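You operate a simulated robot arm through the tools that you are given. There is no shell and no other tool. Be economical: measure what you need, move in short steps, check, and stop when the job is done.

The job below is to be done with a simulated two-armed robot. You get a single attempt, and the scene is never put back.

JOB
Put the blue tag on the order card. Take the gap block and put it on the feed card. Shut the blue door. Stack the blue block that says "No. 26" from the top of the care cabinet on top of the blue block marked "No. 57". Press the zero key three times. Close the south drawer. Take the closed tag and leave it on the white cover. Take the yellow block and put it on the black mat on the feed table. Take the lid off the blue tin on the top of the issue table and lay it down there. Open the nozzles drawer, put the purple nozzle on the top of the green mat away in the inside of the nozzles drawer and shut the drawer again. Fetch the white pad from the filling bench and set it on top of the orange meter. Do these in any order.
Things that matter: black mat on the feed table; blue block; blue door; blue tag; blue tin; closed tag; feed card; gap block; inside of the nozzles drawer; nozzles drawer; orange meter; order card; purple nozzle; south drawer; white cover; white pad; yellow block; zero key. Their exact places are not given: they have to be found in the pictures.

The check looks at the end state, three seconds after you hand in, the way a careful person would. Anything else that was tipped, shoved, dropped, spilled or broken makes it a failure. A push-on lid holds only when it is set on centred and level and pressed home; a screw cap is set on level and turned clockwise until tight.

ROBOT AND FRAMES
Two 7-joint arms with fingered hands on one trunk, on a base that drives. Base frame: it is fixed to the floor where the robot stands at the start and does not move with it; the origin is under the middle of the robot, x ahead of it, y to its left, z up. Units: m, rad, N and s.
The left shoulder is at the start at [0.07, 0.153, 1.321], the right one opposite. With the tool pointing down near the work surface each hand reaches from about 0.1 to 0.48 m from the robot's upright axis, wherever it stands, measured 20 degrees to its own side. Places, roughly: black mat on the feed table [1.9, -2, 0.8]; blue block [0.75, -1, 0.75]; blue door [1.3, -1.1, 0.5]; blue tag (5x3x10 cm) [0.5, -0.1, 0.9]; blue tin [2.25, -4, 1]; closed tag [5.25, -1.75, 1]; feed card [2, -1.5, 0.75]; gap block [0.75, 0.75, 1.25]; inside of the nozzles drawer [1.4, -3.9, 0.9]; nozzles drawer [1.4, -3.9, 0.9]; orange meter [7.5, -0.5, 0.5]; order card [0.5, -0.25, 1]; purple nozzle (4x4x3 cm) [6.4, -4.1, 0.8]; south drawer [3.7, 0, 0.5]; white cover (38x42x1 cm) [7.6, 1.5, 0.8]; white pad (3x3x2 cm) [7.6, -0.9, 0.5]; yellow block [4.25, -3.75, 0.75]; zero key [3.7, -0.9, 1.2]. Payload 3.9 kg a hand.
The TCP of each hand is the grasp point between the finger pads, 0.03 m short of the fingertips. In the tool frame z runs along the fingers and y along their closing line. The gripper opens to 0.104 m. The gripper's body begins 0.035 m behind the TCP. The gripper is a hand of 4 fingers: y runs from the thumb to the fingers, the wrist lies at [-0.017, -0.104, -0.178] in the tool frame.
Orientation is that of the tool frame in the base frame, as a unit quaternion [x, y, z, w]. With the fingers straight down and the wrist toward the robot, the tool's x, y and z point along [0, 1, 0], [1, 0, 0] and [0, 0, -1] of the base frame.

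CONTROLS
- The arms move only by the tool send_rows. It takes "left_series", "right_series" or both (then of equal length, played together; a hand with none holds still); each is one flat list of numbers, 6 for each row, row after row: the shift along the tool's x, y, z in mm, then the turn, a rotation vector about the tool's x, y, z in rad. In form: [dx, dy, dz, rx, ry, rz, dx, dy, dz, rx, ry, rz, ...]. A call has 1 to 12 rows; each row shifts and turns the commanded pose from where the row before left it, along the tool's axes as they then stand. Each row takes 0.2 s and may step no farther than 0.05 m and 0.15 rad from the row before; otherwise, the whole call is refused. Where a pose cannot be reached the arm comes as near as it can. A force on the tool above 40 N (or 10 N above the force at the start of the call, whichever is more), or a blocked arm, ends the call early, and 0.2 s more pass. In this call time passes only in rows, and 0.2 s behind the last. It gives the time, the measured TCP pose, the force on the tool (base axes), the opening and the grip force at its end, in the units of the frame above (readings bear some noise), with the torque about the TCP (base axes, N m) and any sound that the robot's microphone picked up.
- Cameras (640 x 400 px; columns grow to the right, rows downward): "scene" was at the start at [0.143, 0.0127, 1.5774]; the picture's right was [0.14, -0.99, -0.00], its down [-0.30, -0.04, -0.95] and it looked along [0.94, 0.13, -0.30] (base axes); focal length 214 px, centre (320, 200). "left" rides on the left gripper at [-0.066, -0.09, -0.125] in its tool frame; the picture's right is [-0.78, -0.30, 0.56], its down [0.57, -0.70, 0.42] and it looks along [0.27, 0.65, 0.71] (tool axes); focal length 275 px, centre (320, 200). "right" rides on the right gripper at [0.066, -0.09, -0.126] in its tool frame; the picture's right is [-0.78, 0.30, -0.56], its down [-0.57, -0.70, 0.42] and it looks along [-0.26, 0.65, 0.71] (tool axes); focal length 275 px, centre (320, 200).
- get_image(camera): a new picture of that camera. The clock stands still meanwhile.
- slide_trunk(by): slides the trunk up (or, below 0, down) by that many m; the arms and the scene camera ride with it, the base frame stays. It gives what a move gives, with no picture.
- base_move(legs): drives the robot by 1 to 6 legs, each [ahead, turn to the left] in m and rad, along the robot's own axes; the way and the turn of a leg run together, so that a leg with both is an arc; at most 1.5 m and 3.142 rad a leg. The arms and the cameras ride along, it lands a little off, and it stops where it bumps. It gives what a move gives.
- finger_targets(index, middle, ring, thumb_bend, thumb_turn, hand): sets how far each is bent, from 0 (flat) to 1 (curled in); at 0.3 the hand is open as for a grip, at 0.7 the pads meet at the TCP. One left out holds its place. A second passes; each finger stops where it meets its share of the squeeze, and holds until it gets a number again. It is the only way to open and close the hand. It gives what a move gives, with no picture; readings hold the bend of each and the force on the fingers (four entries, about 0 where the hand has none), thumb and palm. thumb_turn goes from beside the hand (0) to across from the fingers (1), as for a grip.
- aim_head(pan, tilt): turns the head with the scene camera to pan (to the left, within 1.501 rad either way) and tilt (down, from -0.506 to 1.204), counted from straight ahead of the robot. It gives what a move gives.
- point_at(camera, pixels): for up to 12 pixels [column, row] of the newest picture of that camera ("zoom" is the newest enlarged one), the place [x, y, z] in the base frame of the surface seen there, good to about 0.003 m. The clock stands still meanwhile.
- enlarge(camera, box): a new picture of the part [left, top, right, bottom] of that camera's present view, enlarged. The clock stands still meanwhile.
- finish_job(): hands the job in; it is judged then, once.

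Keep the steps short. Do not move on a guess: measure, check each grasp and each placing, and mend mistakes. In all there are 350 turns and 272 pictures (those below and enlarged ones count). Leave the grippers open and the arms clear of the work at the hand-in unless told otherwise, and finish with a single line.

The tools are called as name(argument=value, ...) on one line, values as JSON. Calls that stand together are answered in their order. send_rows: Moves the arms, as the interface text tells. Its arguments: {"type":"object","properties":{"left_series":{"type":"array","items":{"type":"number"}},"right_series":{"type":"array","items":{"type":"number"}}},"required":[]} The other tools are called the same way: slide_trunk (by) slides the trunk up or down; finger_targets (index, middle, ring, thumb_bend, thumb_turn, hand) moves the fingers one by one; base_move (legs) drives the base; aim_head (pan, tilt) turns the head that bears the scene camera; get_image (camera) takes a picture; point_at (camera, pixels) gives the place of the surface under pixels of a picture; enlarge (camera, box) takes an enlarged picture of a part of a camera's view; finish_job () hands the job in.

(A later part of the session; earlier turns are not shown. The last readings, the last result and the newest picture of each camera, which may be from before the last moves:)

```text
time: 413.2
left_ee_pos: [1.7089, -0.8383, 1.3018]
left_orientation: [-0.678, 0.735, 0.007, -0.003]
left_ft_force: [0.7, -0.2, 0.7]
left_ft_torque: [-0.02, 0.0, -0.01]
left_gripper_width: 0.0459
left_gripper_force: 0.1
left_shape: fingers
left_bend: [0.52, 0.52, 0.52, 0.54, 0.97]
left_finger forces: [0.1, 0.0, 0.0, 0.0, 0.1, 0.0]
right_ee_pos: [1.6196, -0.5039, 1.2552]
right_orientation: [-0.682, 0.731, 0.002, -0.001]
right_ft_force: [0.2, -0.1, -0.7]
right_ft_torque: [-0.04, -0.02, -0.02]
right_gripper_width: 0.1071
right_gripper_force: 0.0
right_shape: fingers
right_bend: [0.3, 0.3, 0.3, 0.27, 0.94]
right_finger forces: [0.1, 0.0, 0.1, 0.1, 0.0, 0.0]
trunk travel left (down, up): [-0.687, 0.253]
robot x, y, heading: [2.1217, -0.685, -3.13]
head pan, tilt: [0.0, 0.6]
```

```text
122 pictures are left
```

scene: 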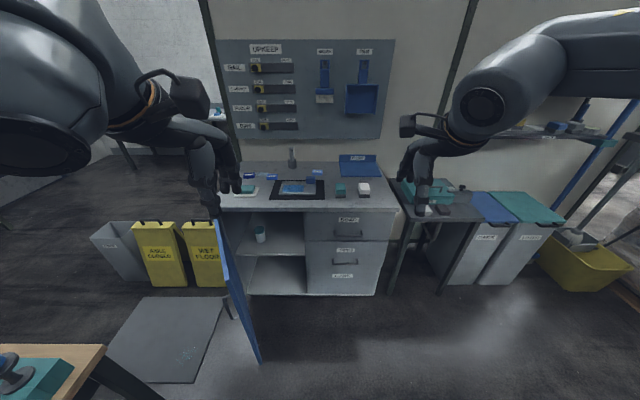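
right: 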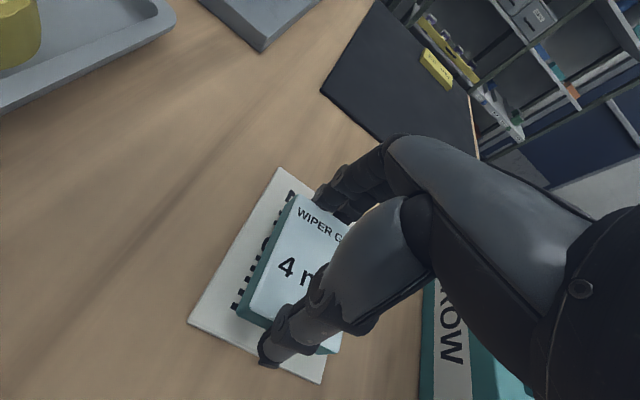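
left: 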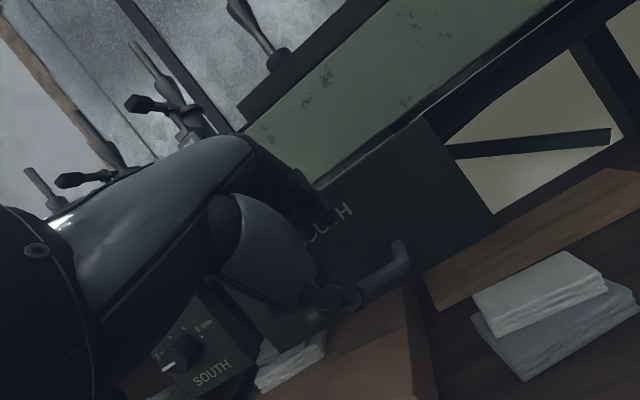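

enlarge(camera="scene", box=[210, 140, 402, 260])

point_at(camera="scene", pixels=[[221, 225], [260, 355], [240, 300], [250, 280], [222, 208], [395, 208], [305, 205], [376, 295], [345, 220], [300, 255], [226, 300]])

```text
3.33 times, centred on (306, 200) of scene
```

zoom: 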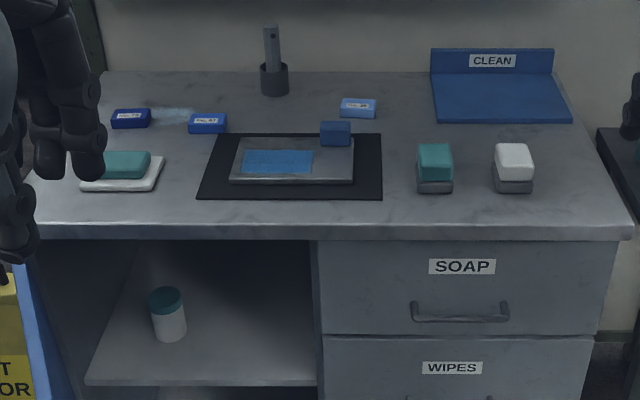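

```text
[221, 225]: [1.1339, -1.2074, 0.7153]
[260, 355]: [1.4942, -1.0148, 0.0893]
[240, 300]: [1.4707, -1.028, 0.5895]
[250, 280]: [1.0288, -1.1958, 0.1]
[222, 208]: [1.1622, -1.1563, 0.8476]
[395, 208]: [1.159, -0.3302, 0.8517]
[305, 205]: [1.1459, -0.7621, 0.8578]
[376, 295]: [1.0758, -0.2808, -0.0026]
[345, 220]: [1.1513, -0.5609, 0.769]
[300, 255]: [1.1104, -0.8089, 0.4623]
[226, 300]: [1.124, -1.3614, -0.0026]
```

enlarge(camera="scene", box=[238, 164, 288, 189])

enlarge(camera="scene", box=[295, 160, 335, 190])

```text
12.80 times, centred on (263, 176) of scene
```

zoom: 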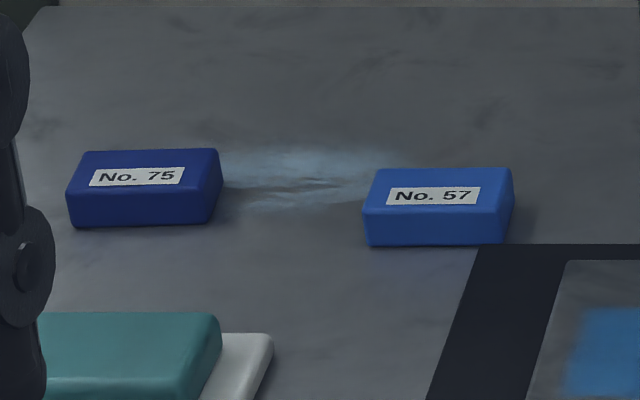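

```text
13.33 times, centred on (315, 175) of scene
```

zoom: 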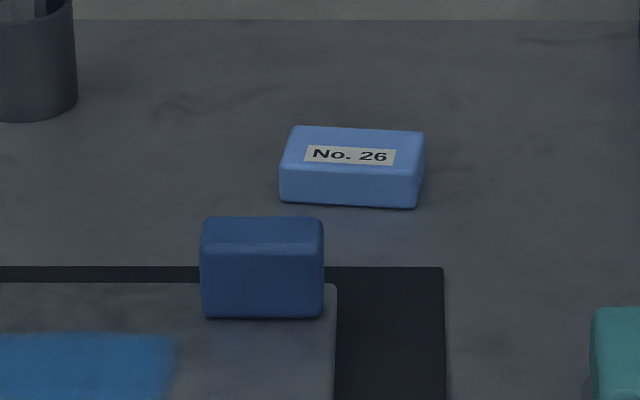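

Found: No. 26 (light blue) and No. 57 (mid blue). I measure both.

point_at(camera="zoom", pixels=[[295, 135], [420, 140], [418, 170], [283, 165], [350, 150], [350, 192], [262, 230], [262, 280]])

point_at(camera="scene", pixels=[[272, 176], [267, 177], [277, 176], [272, 178], [249, 176], [290, 160], [316, 173]])

```text
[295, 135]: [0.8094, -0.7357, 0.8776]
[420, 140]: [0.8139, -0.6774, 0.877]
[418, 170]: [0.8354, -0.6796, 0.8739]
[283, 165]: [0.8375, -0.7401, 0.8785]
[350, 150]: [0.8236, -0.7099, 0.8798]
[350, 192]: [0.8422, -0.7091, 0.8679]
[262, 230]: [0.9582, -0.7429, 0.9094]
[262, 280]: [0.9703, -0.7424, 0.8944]
```

```text
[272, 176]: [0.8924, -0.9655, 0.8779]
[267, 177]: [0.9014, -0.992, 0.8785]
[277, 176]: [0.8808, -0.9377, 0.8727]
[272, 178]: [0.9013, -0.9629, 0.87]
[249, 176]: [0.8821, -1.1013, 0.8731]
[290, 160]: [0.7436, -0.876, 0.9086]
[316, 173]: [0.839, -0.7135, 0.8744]
```

I'll shut the blue door first: hinge near (1.14, -1.20), free edge (1.495, -1.013), open at about 28° from straight out. I raise and retract the right hand, extend the left a little, and drive to (1.73, -0.69), turning to face south-west with the left hand above the door's outer side.

send_rows(right_series=[0, -25, -40, 0, 0, 0, 0, -25, -40, 0, 0, 0, 0, -25, -40, 0, 0, 0, 0, -25, -40, 0, 0, 0, 0, 0, -45, 0, 0, 0, 0, 0, -45, 0, 0, 0], left_series=[0, 20, 0, 0, 0, 0, 0, 20, 0, 0, 0, 0, 0, 20, 0, 0, 0, 0, 0, 0, 0, 0, 0, 0, 0, 0, 0, 0, 0, 0, 0, 0, 0, 0, 0, 0])

base_move(legs=[[0.39, 0], [0, 0.775]])

aim_head(pan=0, tilt=0.9)

get_image(camera="scene")

```text
time: 414.6
left_ee_pos: [1.6478, -0.8337, 1.3028]
left_orientation: [-0.678, 0.735, 0.007, -0.003]
left_ft_force: [0.2, -0.3, -0.1]
left_ft_torque: [0.04, -0.03, 0.01]
left_gripper_width: 0.0462
left_gripper_force: 0.1
left_shape: fingers
left_bend: [0.52, 0.52, 0.52, 0.54, 0.97]
left_finger forces: [0.0, 0.0, 0.0, 0.0, 0.0, 0.1]
right_ee_pos: [1.7192, -0.512, 1.5044]
right_orientation: [-0.682, 0.732, 0.001, 0.0]
right_ft_force: [0.1, -1.0, 0.0]
right_ft_torque: [0.02, 0.0, 0.02]
right_gripper_width: 0.107
right_gripper_force: 0.1
right_shape: fingers
right_bend: [0.3, 0.3, 0.3, 0.27, 0.94]
right_finger forces: [0.0, 0.1, 0.0, 0.0, 0.0, 0.0]
trunk travel left (down, up): [-0.687, 0.253]
robot x, y, heading: [2.1178, -0.6807, -3.135]
head pan, tilt: [0.0, 0.6]
```

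```text
time: 419.1
left_ee_pos: [1.4965, -1.1199, 1.3025]
left_orientation: [0.905, -0.426, -0.006, 0.005]
left_ft_force: [-0.4, -0.9, -0.3]
left_ft_torque: [-0.01, -0.03, -0.01]
left_gripper_width: 0.0459
left_gripper_force: 0.0
left_shape: fingers
left_bend: [0.52, 0.52, 0.52, 0.54, 0.97]
left_finger forces: [0.0, 0.1, 0.0, 0.1, 0.0, 0.1]
right_ee_pos: [1.323, -0.8416, 1.5051]
right_orientation: [0.907, -0.421, -0.001, 0.002]
right_ft_force: [0.1, 0.3, 0.4]
right_ft_torque: [0.02, 0.0, -0.03]
right_gripper_width: 0.1072
right_gripper_force: 0.0
right_shape: fingers
right_bend: [0.3, 0.3, 0.3, 0.27, 0.94]
right_finger forces: [0.0, 0.0, 0.1, 0.0, 0.1, 0.0]
trunk travel left (down, up): [-0.687, 0.253]
robot x, y, heading: [1.7279, -0.6841, -2.36]
head pan, tilt: [0.0, 0.6]
```

```text
time: 419.9
left_ee_pos: [1.4972, -1.1223, 1.3025]
left_orientation: [0.904, -0.426, -0.005, 0.004]
left_ft_force: [-0.1, -0.5, -0.2]
left_ft_torque: [-0.01, -0.03, -0.02]
left_gripper_width: 0.0458
left_gripper_force: 0.1
left_shape: fingers
left_bend: [0.52, 0.52, 0.52, 0.54, 0.97]
left_finger forces: [0.0, 0.1, 0.1, 0.0, 0.1, 0.1]
right_ee_pos: [1.3228, -0.8418, 1.5045]
right_orientation: [0.907, -0.421, -0.002, 0.003]
right_ft_force: [0.9, -0.6, 0.1]
right_ft_torque: [-0.03, -0.01, 0.01]
right_gripper_width: 0.107
right_gripper_force: 0.1
right_shape: fingers
right_bend: [0.3, 0.3, 0.3, 0.27, 0.94]
right_finger forces: [0.0, 0.0, 0.1, 0.0, 0.0, 0.0]
trunk travel left (down, up): [-0.687, 0.253]
robot x, y, heading: [1.7321, -0.686, -2.36]
head pan, tilt: [0.0, 0.901]
```

```text
118 pictures are left
```

scene: 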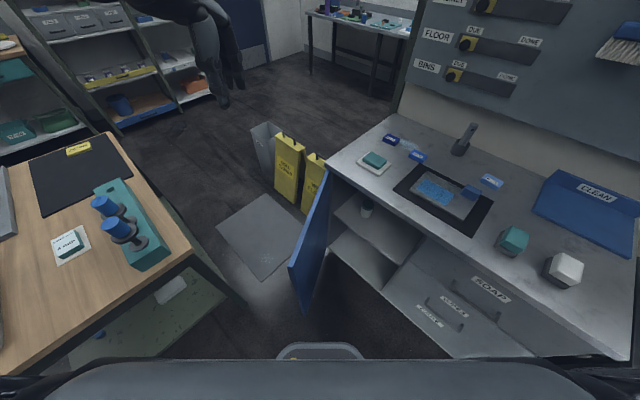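

point_at(camera="scene", pixels=[[329, 182], [293, 263], [310, 220], [300, 290], [308, 310], [190, 255], [355, 350], [285, 350], [215, 80], [180, 8]])

aim_head(pan=0.8, tilt=0.7)

get_image(camera="scene")

```text
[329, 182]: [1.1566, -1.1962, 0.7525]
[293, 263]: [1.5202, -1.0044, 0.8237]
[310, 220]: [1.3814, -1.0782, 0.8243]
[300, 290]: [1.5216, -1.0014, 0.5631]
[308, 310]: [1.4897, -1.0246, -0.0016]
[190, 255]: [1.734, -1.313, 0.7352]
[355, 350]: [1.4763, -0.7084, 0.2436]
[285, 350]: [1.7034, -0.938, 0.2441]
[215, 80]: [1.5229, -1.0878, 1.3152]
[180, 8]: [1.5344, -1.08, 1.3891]
```

```text
time: 421.0
left_ee_pos: [1.4974, -1.1232, 1.3032]
left_orientation: [0.904, -0.427, -0.004, 0.005]
left_ft_force: [0.4, 0.3, 0.4]
left_ft_torque: [0.03, 0.01, 0.05]
left_gripper_width: 0.0458
left_gripper_force: 0.0
left_shape: fingers
left_bend: [0.52, 0.52, 0.52, 0.54, 0.97]
left_finger forces: [0.1, 0.0, 0.0, 0.1, 0.0, 0.1]
right_ee_pos: [1.3234, -0.8413, 1.5042]
right_orientation: [0.907, -0.421, -0.002, 0.003]
right_ft_force: [-0.1, 0.3, -1.0]
right_ft_torque: [0.0, -0.01, -0.02]
right_gripper_width: 0.1073
right_gripper_force: 0.2
right_shape: fingers
right_bend: [0.3, 0.3, 0.3, 0.27, 0.94]
right_finger forces: [0.0, 0.1, 0.1, 0.1, 0.0, 0.0]
trunk travel left (down, up): [-0.687, 0.253]
robot x, y, heading: [1.7318, -0.6863, -2.357]
head pan, tilt: [0.799, 0.7]
```

```text
117 pictures are left
```

scene: 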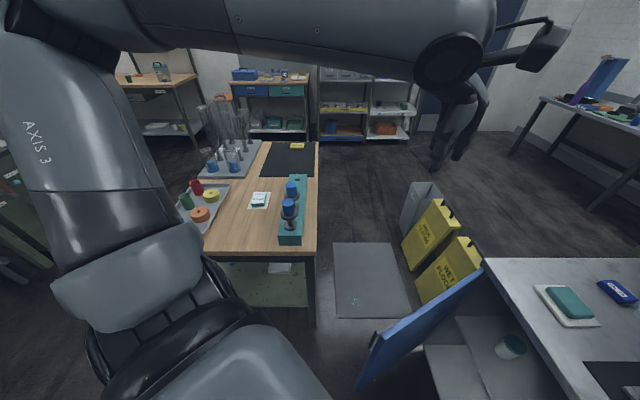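

point_at(camera="scene", pixels=[[440, 60], [300, 30], [150, 20], [60, 60], [60, 150], [120, 250], [150, 310], [40, 20]])

```text
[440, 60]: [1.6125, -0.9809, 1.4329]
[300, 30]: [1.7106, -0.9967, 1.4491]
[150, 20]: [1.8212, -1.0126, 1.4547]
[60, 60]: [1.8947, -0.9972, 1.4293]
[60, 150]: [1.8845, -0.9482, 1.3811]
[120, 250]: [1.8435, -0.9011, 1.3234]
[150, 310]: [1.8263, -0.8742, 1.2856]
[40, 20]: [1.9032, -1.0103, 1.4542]
```

Elbow stays clear of the table. I lower the trunk by 0.54 so the left fingers come beside the door (top 0.824), with the wrist camera above it.

slide_trunk(by=-0.4)

slide_trunk(by=-0.138)

aim_head(pan=0.3, tilt=0.7)

get_image(camera="scene")

```text
time: 424.8
left_ee_pos: [1.496, -1.1218, 0.9028]
left_orientation: [0.904, -0.427, -0.005, 0.005]
left_ft_force: [-0.4, 0.8, -0.4]
left_ft_torque: [0.0, -0.01, 0.01]
left_gripper_width: 0.0458
left_gripper_force: 0.1
left_shape: fingers
left_bend: [0.52, 0.52, 0.52, 0.54, 0.97]
left_finger forces: [0.0, 0.0, 0.1, 0.1, 0.1, 0.0]
right_ee_pos: [1.3233, -0.8411, 1.1036]
right_orientation: [0.907, -0.421, -0.002, 0.003]
right_ft_force: [0.1, -0.4, -0.1]
right_ft_torque: [-0.01, 0.02, 0.0]
right_gripper_width: 0.1072
right_gripper_force: 0.0
right_shape: fingers
right_bend: [0.3, 0.3, 0.3, 0.27, 0.94]
right_finger forces: [0.1, 0.1, 0.0, 0.0, 0.0, 0.1]
trunk travel left (down, up): [-0.287, 0.653]
robot x, y, heading: [1.7314, -0.691, -2.367]
head pan, tilt: [0.799, 0.7]
```

```text
time: 426.5
left_ee_pos: [1.4967, -1.1211, 0.765]
left_orientation: [0.904, -0.427, -0.004, 0.006]
left_ft_force: [0.9, -0.4, 0.9]
left_ft_torque: [-0.01, 0.01, 0.05]
left_gripper_width: 0.0461
left_gripper_force: 0.0
left_shape: fingers
left_bend: [0.52, 0.52, 0.52, 0.54, 0.97]
left_finger forces: [0.0, 0.0, 0.1, 0.1, 0.0, 0.1]
right_ee_pos: [1.3238, -0.8409, 0.9668]
right_orientation: [0.907, -0.421, -0.002, 0.002]
right_ft_force: [-0.4, 0.3, 0.2]
right_ft_torque: [0.0, 0.0, -0.01]
right_gripper_width: 0.107
right_gripper_force: 0.2
right_shape: fingers
right_bend: [0.3, 0.3, 0.3, 0.27, 0.94]
right_finger forces: [0.0, 0.0, 0.0, 0.0, 0.1, 0.1]
trunk travel left (down, up): [-0.149, 0.791]
robot x, y, heading: [1.7307, -0.6874, -2.363]
head pan, tilt: [0.799, 0.7]
```

```text
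time: 427.4
left_ee_pos: [1.4959, -1.1227, 0.7653]
left_orientation: [0.904, -0.427, -0.005, 0.006]
left_ft_force: [-0.5, 0.4, -0.3]
left_ft_torque: [0.0, 0.03, 0.02]
left_gripper_width: 0.0459
left_gripper_force: 0.0
left_shape: fingers
left_bend: [0.52, 0.52, 0.52, 0.54, 0.97]
left_finger forces: [0.1, 0.1, 0.1, 0.0, 0.1, 0.0]
right_ee_pos: [1.3219, -0.8415, 0.9656]
right_orientation: [0.907, -0.421, -0.002, 0.002]
right_ft_force: [-0.2, 0.5, 0.5]
right_ft_torque: [0.0, 0.03, -0.01]
right_gripper_width: 0.1072
right_gripper_force: 0.0
right_shape: fingers
right_bend: [0.3, 0.3, 0.3, 0.27, 0.94]
right_finger forces: [0.0, 0.0, 0.0, 0.0, 0.0, 0.1]
trunk travel left (down, up): [-0.149, 0.791]
robot x, y, heading: [1.73, -0.6879, -2.361]
head pan, tilt: [0.3, 0.7]
```

```text
116 pictures are left
```

scene: 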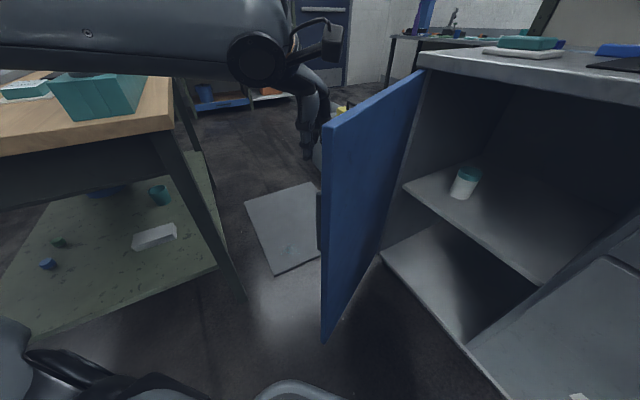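

The left hand is on the door's outer side. I turn the base right 0.35 rad to push the door.

base_move(legs=[[0, -0.35]])

get_image(camera="scene")

```text
time: 428.9
left_ee_pos: [1.3619, -1.0157, 0.7644]
left_orientation: [0.817, -0.577, -0.005, 0.004]
left_ft_force: [0.6, 0.0, -0.2]
left_ft_torque: [-0.03, 0.0, 0.02]
left_gripper_width: 0.0462
left_gripper_force: 0.0
left_shape: fingers
left_bend: [0.52, 0.52, 0.52, 0.54, 0.97]
left_finger forces: [0.0, 0.1, 0.1, 0.0, 0.0, 0.1]
right_ee_pos: [1.2952, -0.6922, 0.9663]
right_orientation: [0.82, -0.572, -0.001, 0.002]
right_ft_force: [0.9, 0.2, 0.7]
right_ft_torque: [-0.01, -0.01, -0.03]
right_gripper_width: 0.1071
right_gripper_force: 0.2
right_shape: fingers
right_bend: [0.3, 0.3, 0.3, 0.27, 0.94]
right_finger forces: [0.1, 0.0, 0.0, 0.0, 0.0, 0.1]
trunk travel left (down, up): [-0.149, 0.791]
robot x, y, heading: [1.7289, -0.688, -2.713]
head pan, tilt: [0.3, 0.7]
```

```text
115 pictures are left
```

scene: 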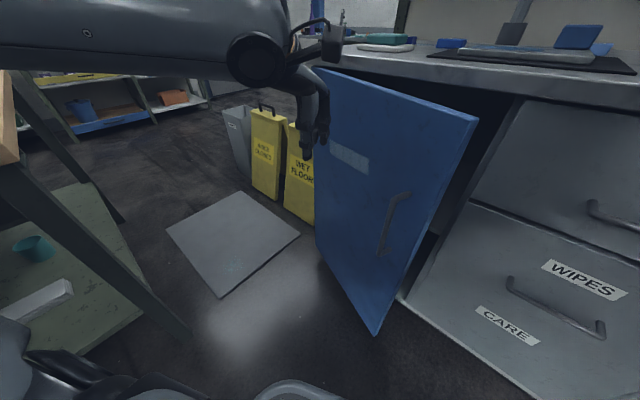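

Good. Another 0.3 rad.

base_move(legs=[[0, -0.3]])

get_image(camera="scene")

```text
time: 430.2
left_ee_pos: [1.2831, -0.8916, 0.7645]
left_orientation: [0.721, -0.693, -0.005, 0.003]
left_ft_force: [0.1, 0.4, -0.1]
left_ft_torque: [0.0, 0.01, 0.02]
left_gripper_width: 0.0459
left_gripper_force: 0.2
left_shape: fingers
left_bend: [0.52, 0.52, 0.52, 0.54, 0.97]
left_finger forces: [0.0, 0.0, 0.0, 0.1, 0.0, 0.1]
right_ee_pos: [1.3125, -0.5637, 0.9654]
right_orientation: [0.725, -0.689, -0.002, 0.002]
right_ft_force: [1.3, 0.9, -1.0]
right_ft_torque: [-0.04, 0.02, 0.0]
right_gripper_width: 0.107
right_gripper_force: 0.0
right_shape: fingers
right_bend: [0.3, 0.3, 0.3, 0.27, 0.94]
right_finger forces: [0.0, 0.1, 0.1, 0.1, 0.0, 0.1]
trunk travel left (down, up): [-0.149, 0.791]
robot x, y, heading: [1.7266, -0.6892, -3.009]
head pan, tilt: [0.3, 0.7]
```

```text
114 pictures are left
```

scene: 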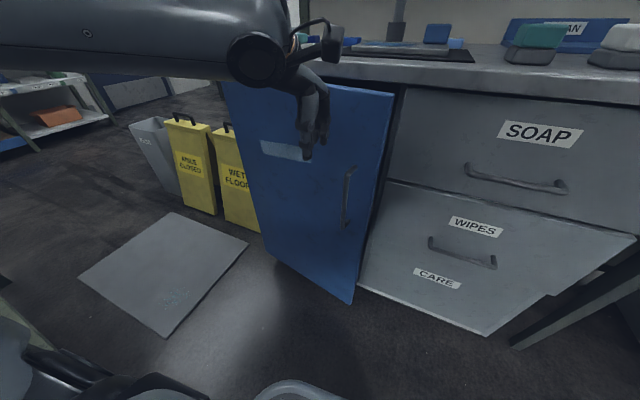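

The door is nearly shut. I drive forward 0.06 and check.

base_move(legs=[[0.06, 0]])

get_image(camera="scene")

point_at(camera="scene", pixels=[[355, 120], [360, 160], [330, 200], [285, 150], [430, 130], [260, 120], [345, 230]])

```text
time: 431.2
left_ee_pos: [1.222, -0.8996, 0.7646]
left_orientation: [0.721, -0.693, -0.005, 0.003]
left_ft_force: [0.6, 1.0, -0.1]
left_ft_torque: [-0.02, 0.01, -0.06]
left_gripper_width: 0.0458
left_gripper_force: 0.1
left_shape: fingers
left_bend: [0.52, 0.52, 0.52, 0.54, 0.97]
left_finger forces: [0.0, 0.0, 0.0, 0.1, 0.0, 0.1]
right_ee_pos: [1.2536, -0.5719, 0.9661]
right_orientation: [0.725, -0.689, -0.001, 0.001]
right_ft_force: [-0.4, 0.0, -0.3]
right_ft_torque: [-0.01, -0.05, -0.03]
right_gripper_width: 0.1071
right_gripper_force: 0.0
right_shape: fingers
right_bend: [0.3, 0.3, 0.3, 0.27, 0.94]
right_finger forces: [0.1, 0.0, 0.1, 0.0, 0.0, 0.1]
trunk travel left (down, up): [-0.149, 0.791]
robot x, y, heading: [1.6724, -0.6933, -3.014]
head pan, tilt: [0.3, 0.7]
```

```text
113 pictures are left
```

scene: 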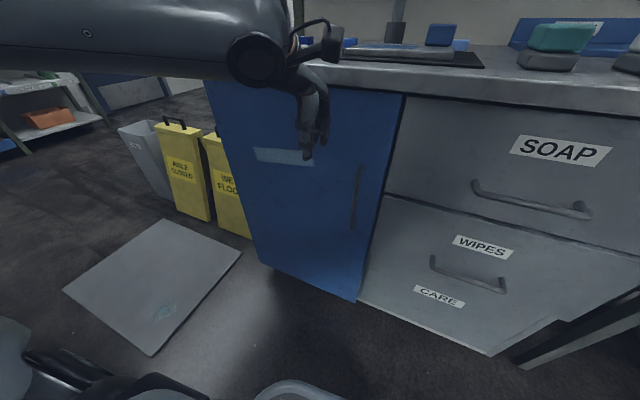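

```text
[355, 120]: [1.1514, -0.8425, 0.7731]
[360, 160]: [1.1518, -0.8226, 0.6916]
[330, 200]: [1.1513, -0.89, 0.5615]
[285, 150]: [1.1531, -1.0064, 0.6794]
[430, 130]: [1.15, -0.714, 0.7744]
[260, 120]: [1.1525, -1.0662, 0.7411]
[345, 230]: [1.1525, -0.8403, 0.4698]
```

The door is flush (x 1.152 everywhere). Now the blocks: I back off, raise the trunk, and take position in front of the cabinet top at y -0.885.

base_move(legs=[[-0.1, 0]])

slide_trunk(by=0.4)

base_move(legs=[[0, 0.624], [0.3, 0], [0, -0.75]])

aim_head(pan=-0.1, tilt=0.75)

get_image(camera="scene")

```text
time: 432.4
left_ee_pos: [1.3233, -0.8869, 0.7658]
left_orientation: [0.721, -0.693, -0.006, 0.004]
left_ft_force: [0.0, -0.4, -0.1]
left_ft_torque: [0.03, 0.01, -0.01]
left_gripper_width: 0.046
left_gripper_force: 0.1
left_shape: fingers
left_bend: [0.52, 0.52, 0.52, 0.54, 0.97]
left_finger forces: [0.0, 0.1, 0.0, 0.0, 0.1, 0.1]
right_ee_pos: [1.3545, -0.5589, 0.9672]
right_orientation: [0.725, -0.689, -0.002, 0.002]
right_ft_force: [0.6, 0.2, 1.4]
right_ft_torque: [0.0, 0.01, -0.03]
right_gripper_width: 0.1072
right_gripper_force: 0.0
right_shape: fingers
right_bend: [0.3, 0.3, 0.3, 0.27, 0.94]
right_finger forces: [0.0, 0.0, 0.0, 0.0, 0.0, 0.1]
trunk travel left (down, up): [-0.149, 0.791]
robot x, y, heading: [1.7727, -0.6782, -3.006]
head pan, tilt: [0.3, 0.7]
```

```text
time: 436.2
left_ee_pos: [1.3214, -0.8873, 1.1644]
left_orientation: [0.721, -0.693, -0.006, 0.004]
left_ft_force: [0.3, -0.1, 0.3]
left_ft_torque: [-0.01, 0.01, 0.02]
left_gripper_width: 0.0459
left_gripper_force: 0.1
left_shape: fingers
left_bend: [0.52, 0.52, 0.52, 0.54, 0.97]
left_finger forces: [0.0, 0.0, 0.0, 0.0, 0.1, 0.0]
right_ee_pos: [1.3533, -0.558, 1.3666]
right_orientation: [0.724, -0.689, -0.001, 0.002]
right_ft_force: [-0.8, -0.1, 0.7]
right_ft_torque: [-0.04, -0.02, 0.03]
right_gripper_width: 0.107
right_gripper_force: 0.1
right_shape: fingers
right_bend: [0.3, 0.3, 0.3, 0.27, 0.94]
right_finger forces: [0.1, 0.0, 0.0, 0.0, 0.1, 0.0]
trunk travel left (down, up): [-0.549, 0.391]
robot x, y, heading: [1.7726, -0.6797, -3.015]
head pan, tilt: [0.3, 0.7]
```

```text
time: 441.9
left_ee_pos: [1.0813, -1.0358, 1.164]
left_orientation: [-0.677, 0.736, 0.007, -0.003]
left_ft_force: [0.7, -0.2, 0.0]
left_ft_torque: [0.0, -0.02, -0.02]
left_gripper_width: 0.046
left_gripper_force: 0.0
left_shape: fingers
left_bend: [0.52, 0.52, 0.52, 0.54, 0.97]
left_finger forces: [0.0, 0.0, 0.0, 0.0, 0.1, 0.0]
right_ee_pos: [1.1529, -0.7129, 1.3655]
right_orientation: [-0.681, 0.732, 0.002, -0.002]
right_ft_force: [0.8, 0.4, 1.0]
right_ft_torque: [0.04, 0.03, -0.04]
right_gripper_width: 0.107
right_gripper_force: 0.0
right_shape: fingers
right_bend: [0.3, 0.3, 0.3, 0.27, 0.94]
right_finger forces: [0.0, 0.0, 0.0, 0.1, 0.0, 0.0]
trunk travel left (down, up): [-0.549, 0.391]
robot x, y, heading: [1.5531, -0.8868, -3.133]
head pan, tilt: [0.3, 0.7]
```

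```text
time: 442.8
left_ee_pos: [1.0821, -1.0364, 1.164]
left_orientation: [-0.677, 0.736, 0.008, -0.003]
left_ft_force: [-0.1, 0.6, -0.3]
left_ft_torque: [0.01, 0.03, 0.0]
left_gripper_width: 0.046
left_gripper_force: 0.1
left_shape: fingers
left_bend: [0.52, 0.52, 0.52, 0.54, 0.97]
left_finger forces: [0.0, 0.0, 0.0, 0.0, 0.0, 0.0]
right_ee_pos: [1.1528, -0.7124, 1.3668]
right_orientation: [-0.681, 0.732, 0.002, -0.002]
right_ft_force: [0.7, -0.6, 0.1]
right_ft_torque: [-0.01, -0.06, -0.04]
right_gripper_width: 0.1071
right_gripper_force: 0.0
right_shape: fingers
right_bend: [0.3, 0.3, 0.3, 0.27, 0.94]
right_finger forces: [0.1, 0.0, 0.0, 0.0, 0.0, 0.0]
trunk travel left (down, up): [-0.549, 0.391]
robot x, y, heading: [1.5543, -0.8885, -3.127]
head pan, tilt: [-0.099, 0.75]
```

```text
112 pictures are left
```

scene: 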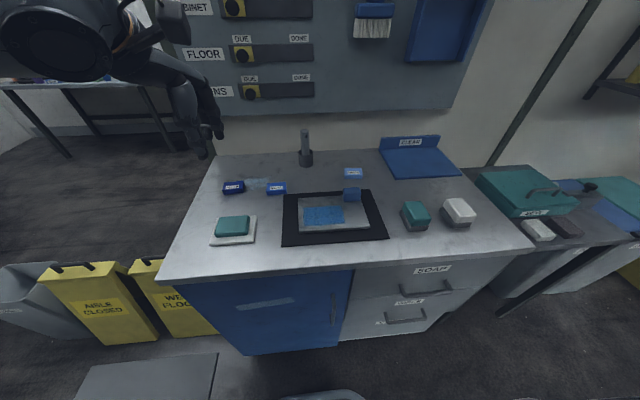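

send_rows(left_series=[35, -30, -15, 0, 0, 0, 35, -30, -15, 0, 0, 0, 30, -30, -25, 0, 0, 0, 0, 0, -40, 0, 0, 0])

enlarge(camera="scene", box=[215, 150, 375, 250])

enlarge(camera="scene", box=[335, 160, 375, 185])

point_at(camera="zoom", pixels=[[155, 118], [430, 112], [440, 180], [155, 188], [290, 150], [160, 240], [440, 235], [290, 330]])

```text
time: 443.8
left_ee_pos: [1.1668, -1.1419, 1.2584]
left_orientation: [-0.676, 0.737, 0.006, -0.003]
left_ft_force: [0.4, 0.8, 0.0]
left_ft_torque: [-0.03, -0.03, 0.01]
left_gripper_width: 0.0459
left_gripper_force: 0.0
left_shape: fingers
left_bend: [0.52, 0.52, 0.52, 0.54, 0.97]
left_finger forces: [0.0, 0.0, 0.0, 0.1, 0.0, 0.1]
right_ee_pos: [1.1545, -0.7103, 1.3665]
right_orientation: [-0.681, 0.732, 0.002, -0.004]
right_ft_force: [-0.1, 0.0, 0.2]
right_ft_torque: [-0.02, 0.01, -0.02]
right_gripper_width: 0.1072
right_gripper_force: 0.1
right_shape: fingers
right_bend: [0.3, 0.3, 0.3, 0.27, 0.94]
right_finger forces: [0.1, 0.0, 0.0, 0.0, 0.0, 0.0]
trunk travel left (down, up): [-0.549, 0.391]
robot x, y, heading: [1.5523, -0.8849, -3.135]
head pan, tilt: [-0.099, 0.75]
```

```text
4.00 times, centred on (295, 200) of scene
```

zoom: 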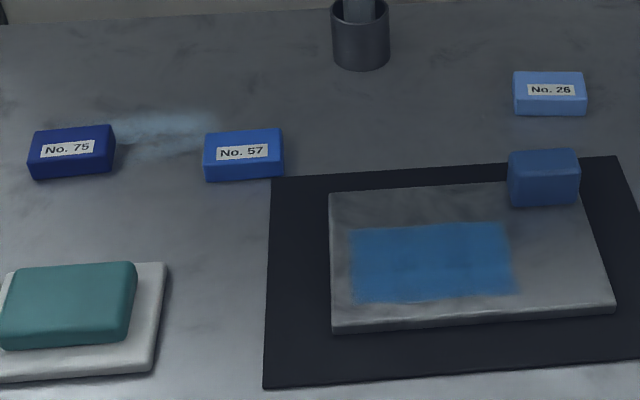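

```text
16.00 times, centred on (355, 172) of scene
```

zoom: 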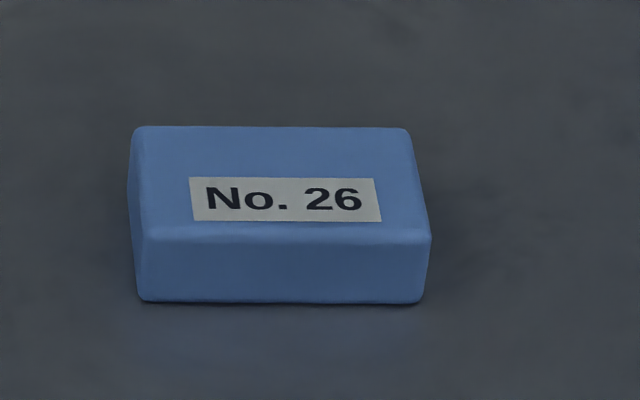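

```text
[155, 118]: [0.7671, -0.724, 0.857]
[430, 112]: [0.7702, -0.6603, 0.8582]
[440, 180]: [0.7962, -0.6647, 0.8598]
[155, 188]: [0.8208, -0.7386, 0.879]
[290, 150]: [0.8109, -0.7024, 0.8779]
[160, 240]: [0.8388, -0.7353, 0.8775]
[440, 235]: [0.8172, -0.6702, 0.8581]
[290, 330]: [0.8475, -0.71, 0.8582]
```

No. 26 centre (0.823, -0.708), z 0.858–0.878. I set the fingers, drive 0.178 ahead, and bring the hand over it.

finger_targets(hand="right", index=0.42, middle=0.42, ring=0.42, thumb_bend=0.42)

base_move(legs=[[0.175, 0]])

send_rows(right_series=[0, 0, 45, 0, 0, 0, 0, 0, 45, 0, 0, 0, 0, 0, 45, 0, 0, 0, 0, 0, 45, 0, 0, 0, 0, 30, 30, 0, 0, 0, 0, 30, 30, 0, 0, 0, 2, 40, 25, 0, 0, 0, 5, 40, 25, 0, 0, 0, 0, 12, 25, 0, 0, 0])

get_image(camera="right")

```text
time: 444.8
left_ee_pos: [1.1637, -1.1445, 1.2576]
left_orientation: [-0.677, 0.736, 0.007, -0.003]
left_ft_force: [-0.4, -0.2, -0.6]
left_ft_torque: [0.01, 0.02, 0.01]
left_gripper_width: 0.0462
left_gripper_force: 0.0
left_shape: fingers
left_bend: [0.52, 0.52, 0.52, 0.54, 0.97]
left_finger forces: [0.1, 0.1, 0.0, 0.0, 0.0, 0.0]
right_ee_pos: [1.1536, -0.7135, 1.3667]
right_orientation: [-0.682, 0.732, 0.001, -0.001]
right_ft_force: [0.3, 0.5, 0.9]
right_ft_torque: [-0.04, -0.01, 0.02]
right_gripper_width: 0.0752
right_gripper_force: 0.0
right_shape: fingers
right_bend: [0.42, 0.42, 0.42, 0.42, 0.96]
right_finger forces: [0.0, 0.0, 0.0, 0.1, 0.0, 0.0]
trunk travel left (down, up): [-0.549, 0.391]
robot x, y, heading: [1.5525, -0.8917, -3.135]
head pan, tilt: [-0.099, 0.75]
```

```text
time: 446.4
left_ee_pos: [0.9924, -1.1446, 1.2577]
left_orientation: [-0.677, 0.736, 0.005, -0.002]
left_ft_force: [-0.4, 0.8, -0.6]
left_ft_torque: [0.02, -0.05, -0.02]
left_gripper_width: 0.0462
left_gripper_force: 0.0
left_shape: fingers
left_bend: [0.52, 0.52, 0.52, 0.54, 0.97]
left_finger forces: [0.0, 0.0, 0.0, 0.0, 0.0, 0.0]
right_ee_pos: [0.9826, -0.7145, 1.3658]
right_orientation: [-0.681, 0.732, 0.001, 0.0]
right_ft_force: [-1.0, 0.3, 0.6]
right_ft_torque: [0.04, -0.04, -0.01]
right_gripper_width: 0.075
right_gripper_force: 0.0
right_shape: fingers
right_bend: [0.42, 0.42, 0.42, 0.42, 0.96]
right_finger forces: [0.0, 0.1, 0.0, 0.0, 0.0, 0.0]
trunk travel left (down, up): [-0.549, 0.391]
robot x, y, heading: [1.3858, -0.8884, -3.133]
head pan, tilt: [-0.099, 0.75]
stopped in leg 1: the robot was blocked; the commanded pose is now the measured one
```

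```text
time: 448.4
left_ee_pos: [0.9981, -1.1435, 1.2591]
left_orientation: [-0.676, 0.737, 0.007, -0.004]
left_ft_force: [-0.6, 0.2, -0.4]
left_ft_torque: [0.01, 0.0, 0.0]
left_gripper_width: 0.0459
left_gripper_force: 0.0
left_shape: fingers
left_bend: [0.52, 0.52, 0.52, 0.54, 0.97]
left_finger forces: [0.0, 0.0, 0.0, 0.0, 0.0, 0.0]
right_ee_pos: [0.8326, -0.7103, 1.0521]
right_orientation: [-0.681, 0.732, 0.001, -0.004]
right_ft_force: [0.0, 0.4, 1.0]
right_ft_torque: [0.0, -0.02, 0.01]
right_gripper_width: 0.0748
right_gripper_force: 0.1
right_shape: fingers
right_bend: [0.42, 0.42, 0.42, 0.42, 0.96]
right_finger forces: [0.0, 0.0, 0.0, 0.0, 0.1, 0.1]
trunk travel left (down, up): [-0.549, 0.391]
robot x, y, heading: [1.3895, -0.8861, -3.133]
head pan, tilt: [-0.099, 0.75]
```

```text
109 pictures are left
```

right: 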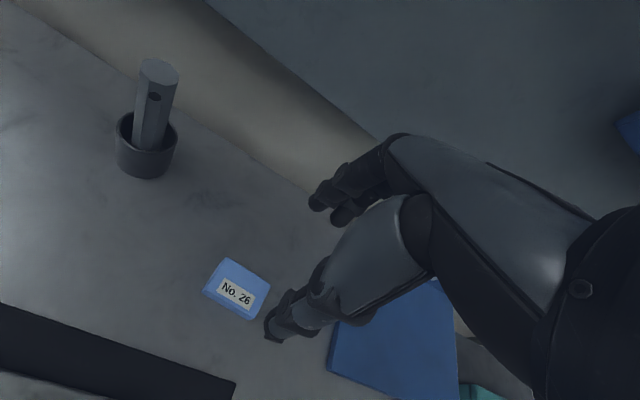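

The base lightly touched the cabinet and stopped at 1.386; the hand has reach. I go to (0.823, -0.708) and down to 0.93.

send_rows(right_series=[0, 10, 20, 0, 0, 0, 0, 0, 45, 0, 0, 0, 0, 0, 45, 0, 0, 0, 0, 0, 12, 0, 0, 0])

get_image(camera="right")

```text
time: 449.4
left_ee_pos: [0.998, -1.1443, 1.2589]
left_orientation: [-0.677, 0.736, 0.006, -0.004]
left_ft_force: [0.3, 0.0, -0.4]
left_ft_torque: [0.01, 0.02, -0.03]
left_gripper_width: 0.0461
left_gripper_force: 0.1
left_shape: fingers
left_bend: [0.52, 0.52, 0.52, 0.54, 0.97]
left_finger forces: [0.1, 0.0, 0.0, 0.0, 0.0, 0.0]
right_ee_pos: [0.822, -0.71, 0.9307]
right_orientation: [-0.681, 0.732, 0.003, -0.002]
right_ft_force: [-0.4, 0.7, 0.0]
right_ft_torque: [-0.01, 0.0, 0.01]
right_gripper_width: 0.0749
right_gripper_force: 0.0
right_shape: fingers
right_bend: [0.42, 0.42, 0.42, 0.42, 0.96]
right_finger forces: [0.1, 0.1, 0.1, 0.0, 0.0, 0.0]
trunk travel left (down, up): [-0.549, 0.391]
robot x, y, heading: [1.3837, -0.8921, -3.139]
head pan, tilt: [-0.099, 0.75]
```

```text
108 pictures are left
```

right: 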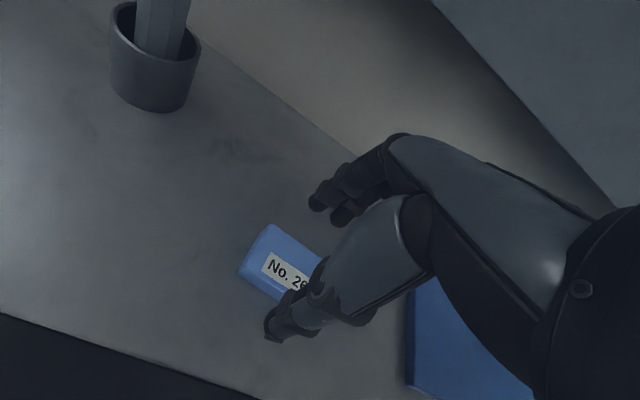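

send_rows(right_series=[0, 0, 20, 0, 0, 0, 0, 0, 12, 0, 0, 0, 0, 0, 4, 0, 0, 0])

finger_targets(hand="right", index=0.68, middle=0.68, ring=0.68, thumb_bend=0.68)

send_rows(right_series=[0, 0, -5, 0, 0, 0, 0, 0, -15, 0, 0, 0, 0, 0, -30, 0, 0, 0, 0, 0, -40, 0, 0, 0])

get_image(camera="right")

```text
time: 450.1
left_ee_pos: [0.9983, -1.1459, 1.2588]
left_orientation: [-0.677, 0.736, 0.007, -0.002]
left_ft_force: [0.8, -0.3, -0.4]
left_ft_torque: [0.0, -0.02, 0.05]
left_gripper_width: 0.0464
left_gripper_force: 0.1
left_shape: fingers
left_bend: [0.52, 0.52, 0.52, 0.54, 0.97]
left_finger forces: [0.0, 0.0, 0.0, 0.1, 0.0, 0.0]
right_ee_pos: [0.8224, -0.7092, 0.8957]
right_orientation: [-0.681, 0.732, 0.003, -0.002]
right_ft_force: [0.8, 0.7, 0.6]
right_ft_torque: [0.01, 0.02, 0.0]
right_gripper_width: 0.0748
right_gripper_force: 0.0
right_shape: fingers
right_bend: [0.42, 0.42, 0.42, 0.42, 0.96]
right_finger forces: [0.0, 0.0, 0.1, 0.1, 0.0, 0.1]
trunk travel left (down, up): [-0.549, 0.391]
robot x, y, heading: [1.3849, -0.889, -3.133]
head pan, tilt: [-0.099, 0.75]
```

```text
time: 451.1
left_ee_pos: [0.9982, -1.1449, 1.2592]
left_orientation: [-0.676, 0.737, 0.006, -0.003]
left_ft_force: [-0.2, -0.4, 0.2]
left_ft_torque: [0.01, -0.02, -0.02]
left_gripper_width: 0.0463
left_gripper_force: 0.0
left_shape: fingers
left_bend: [0.52, 0.52, 0.52, 0.54, 0.97]
left_finger forces: [0.0, 0.0, 0.1, 0.1, 0.0, 0.0]
right_ee_pos: [0.8216, -0.7086, 0.894]
right_orientation: [-0.681, 0.732, 0.003, -0.001]
right_ft_force: [0.3, -0.3, 0.5]
right_ft_torque: [-0.01, 0.0, 0.01]
right_gripper_width: 0.0389
right_gripper_force: 15.7
right_shape: fingers
right_bend: [0.6, 0.62, 0.63, 0.55, 0.96]
right_finger forces: [6.4, 6.1, 3.9, 0.0, 16.3, 0.1]
trunk travel left (down, up): [-0.549, 0.391]
robot x, y, heading: [1.3867, -0.8883, -3.137]
head pan, tilt: [-0.099, 0.75]
```

```text
time: 452.1
left_ee_pos: [0.9982, -1.1455, 1.2597]
left_orientation: [-0.676, 0.737, 0.008, -0.003]
left_ft_force: [-0.7, 0.3, -0.5]
left_ft_torque: [-0.02, 0.0, 0.0]
left_gripper_width: 0.0461
left_gripper_force: 0.0
left_shape: fingers
left_bend: [0.52, 0.52, 0.52, 0.54, 0.97]
left_finger forces: [0.0, 0.1, 0.1, 0.1, 0.1, 0.0]
right_ee_pos: [0.824, -0.7084, 0.9854]
right_orientation: [-0.681, 0.732, 0.003, -0.002]
right_ft_force: [-0.1, -0.3, 0.3]
right_ft_torque: [-0.01, 0.01, 0.0]
right_gripper_width: 0.0388
right_gripper_force: 15.8
right_shape: fingers
right_bend: [0.6, 0.62, 0.63, 0.55, 0.96]
right_finger forces: [6.2, 6.0, 4.0, 0.1, 16.2, 0.1]
trunk travel left (down, up): [-0.549, 0.391]
robot x, y, heading: [1.3852, -0.8878, -3.134]
head pan, tilt: [-0.099, 0.75]
```

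```text
107 pictures are left
```

right: 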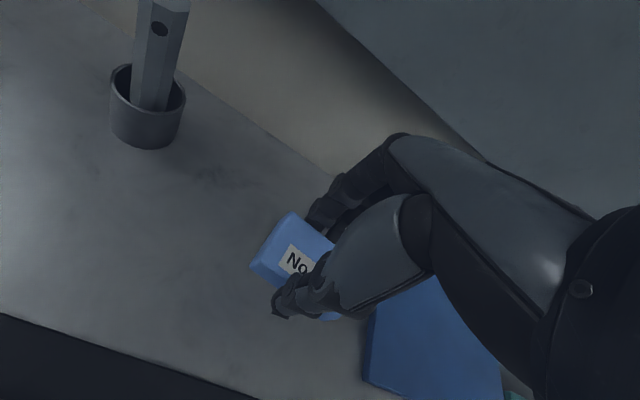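

No. 26 is held. I measure No. 57 precisely.

enlarge(camera="scene", box=[220, 150, 300, 200])

```text
8.00 times, centred on (260, 175) of scene
```

zoom: 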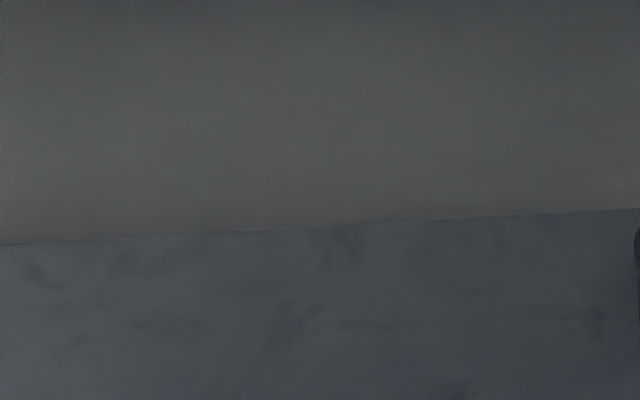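

aim_head(pan=0.1, tilt=0.95)

get_image(camera="scene")

```text
time: 452.9
left_ee_pos: [0.9974, -1.1449, 1.2589]
left_orientation: [-0.676, 0.737, 0.007, -0.003]
left_ft_force: [0.3, -0.1, -0.6]
left_ft_torque: [0.02, 0.05, 0.01]
left_gripper_width: 0.0461
left_gripper_force: 0.0
left_shape: fingers
left_bend: [0.52, 0.52, 0.52, 0.54, 0.97]
left_finger forces: [0.0, 0.0, 0.1, 0.0, 0.1, 0.1]
right_ee_pos: [0.823, -0.7092, 0.9848]
right_orientation: [-0.681, 0.732, 0.002, -0.001]
right_ft_force: [0.2, -0.4, -0.3]
right_ft_torque: [0.02, -0.02, 0.0]
right_gripper_width: 0.039
right_gripper_force: 16.6
right_shape: fingers
right_bend: [0.6, 0.62, 0.63, 0.55, 0.96]
right_finger forces: [6.2, 6.0, 4.0, 0.1, 16.2, 0.0]
trunk travel left (down, up): [-0.549, 0.391]
robot x, y, heading: [1.3874, -0.8898, -3.134]
head pan, tilt: [0.099, 0.949]
```

```text
105 pictures are left
```

scene: 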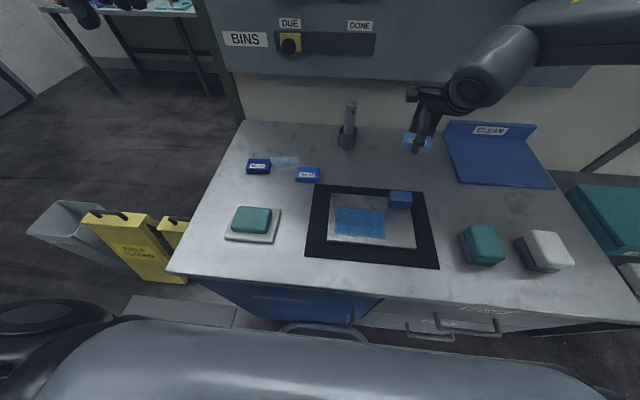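

enlarge(camera="scene", box=[284, 160, 332, 190])

point_at(camera="zoom", pixels=[[155, 115], [455, 105], [470, 195], [150, 205], [310, 160], [320, 120], [320, 195], [320, 265]])

```text
13.33 times, centred on (308, 175) of scene
```

zoom: 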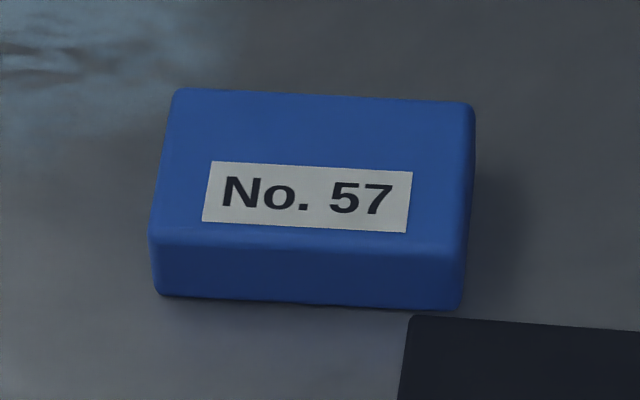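

```text
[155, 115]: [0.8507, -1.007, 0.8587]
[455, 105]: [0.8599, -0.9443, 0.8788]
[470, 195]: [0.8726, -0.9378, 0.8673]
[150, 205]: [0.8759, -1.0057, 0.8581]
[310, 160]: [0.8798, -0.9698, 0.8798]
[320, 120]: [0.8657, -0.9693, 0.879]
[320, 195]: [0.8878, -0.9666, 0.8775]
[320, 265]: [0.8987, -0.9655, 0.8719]
```

point_at(camera="zoom", pixels=[[185, 98], [460, 112], [452, 245], [162, 225], [315, 235]])

```text
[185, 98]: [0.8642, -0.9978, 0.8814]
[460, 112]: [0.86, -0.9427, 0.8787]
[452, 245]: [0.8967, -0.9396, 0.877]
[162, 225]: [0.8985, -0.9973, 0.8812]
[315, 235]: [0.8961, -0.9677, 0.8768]
```

No. 57's top centre is (0.880, -0.969), z 0.879. I carry No. 26 over it.

send_rows(right_series=[0, -15, -15, 0, 0, 0, 45, -12, 0, 0, 0, 0, 45, -12, 0, 0, 0, 0, 45, -12, 0, 0, 0, 0, 45, -12, 0, 0, 0, 0, 45, -12, 0, 0, 0, 0, 30, 0, 15, 0, 0, 0])

get_image(camera="right")

get_image(camera="scene")

```text
time: 454.5
left_ee_pos: [0.9974, -1.1451, 1.2586]
left_orientation: [-0.676, 0.737, 0.007, -0.003]
left_ft_force: [0.4, 0.1, 0.6]
left_ft_torque: [-0.02, 0.02, 0.0]
left_gripper_width: 0.0461
left_gripper_force: 0.0
left_shape: fingers
left_bend: [0.52, 0.52, 0.52, 0.54, 0.97]
left_finger forces: [0.0, 0.1, 0.0, 0.1, 0.0, 0.1]
right_ee_pos: [0.8827, -0.8088, 1.0047]
right_orientation: [-0.681, 0.732, 0.002, -0.002]
right_ft_force: [-0.4, 0.3, 0.9]
right_ft_torque: [0.0, 0.0, 0.01]
right_gripper_width: 0.0388
right_gripper_force: 16.1
right_shape: fingers
right_bend: [0.6, 0.62, 0.63, 0.55, 0.96]
right_finger forces: [6.2, 5.9, 3.8, 0.0, 15.9, 0.1]
right hand out of reach, approached as far as the arm can: row 3, 4, 5, 6, 7
trunk travel left (down, up): [-0.549, 0.391]
robot x, y, heading: [1.385, -0.8876, -3.131]
head pan, tilt: [0.099, 0.949]
```

```text
103 pictures are left
```

right: 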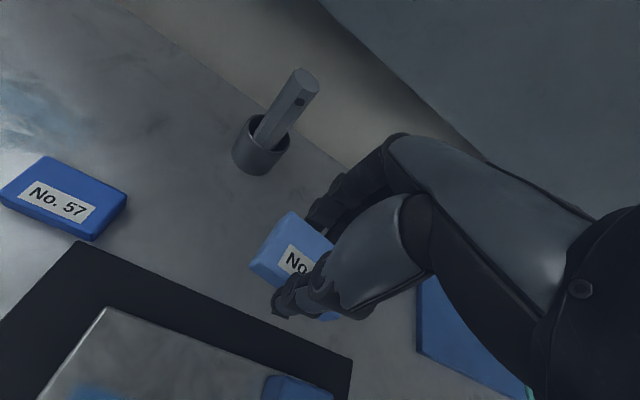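

```text
102 pictures are left
```

scene: 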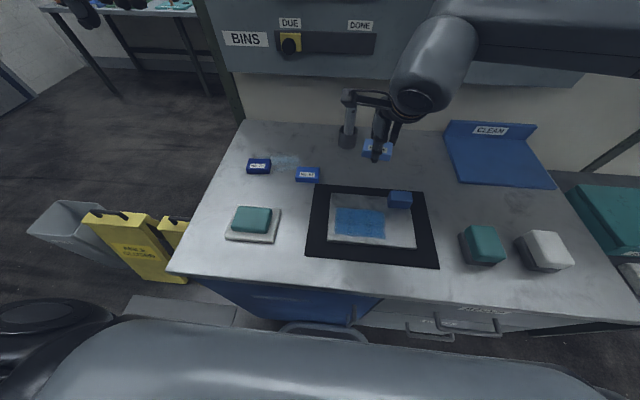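

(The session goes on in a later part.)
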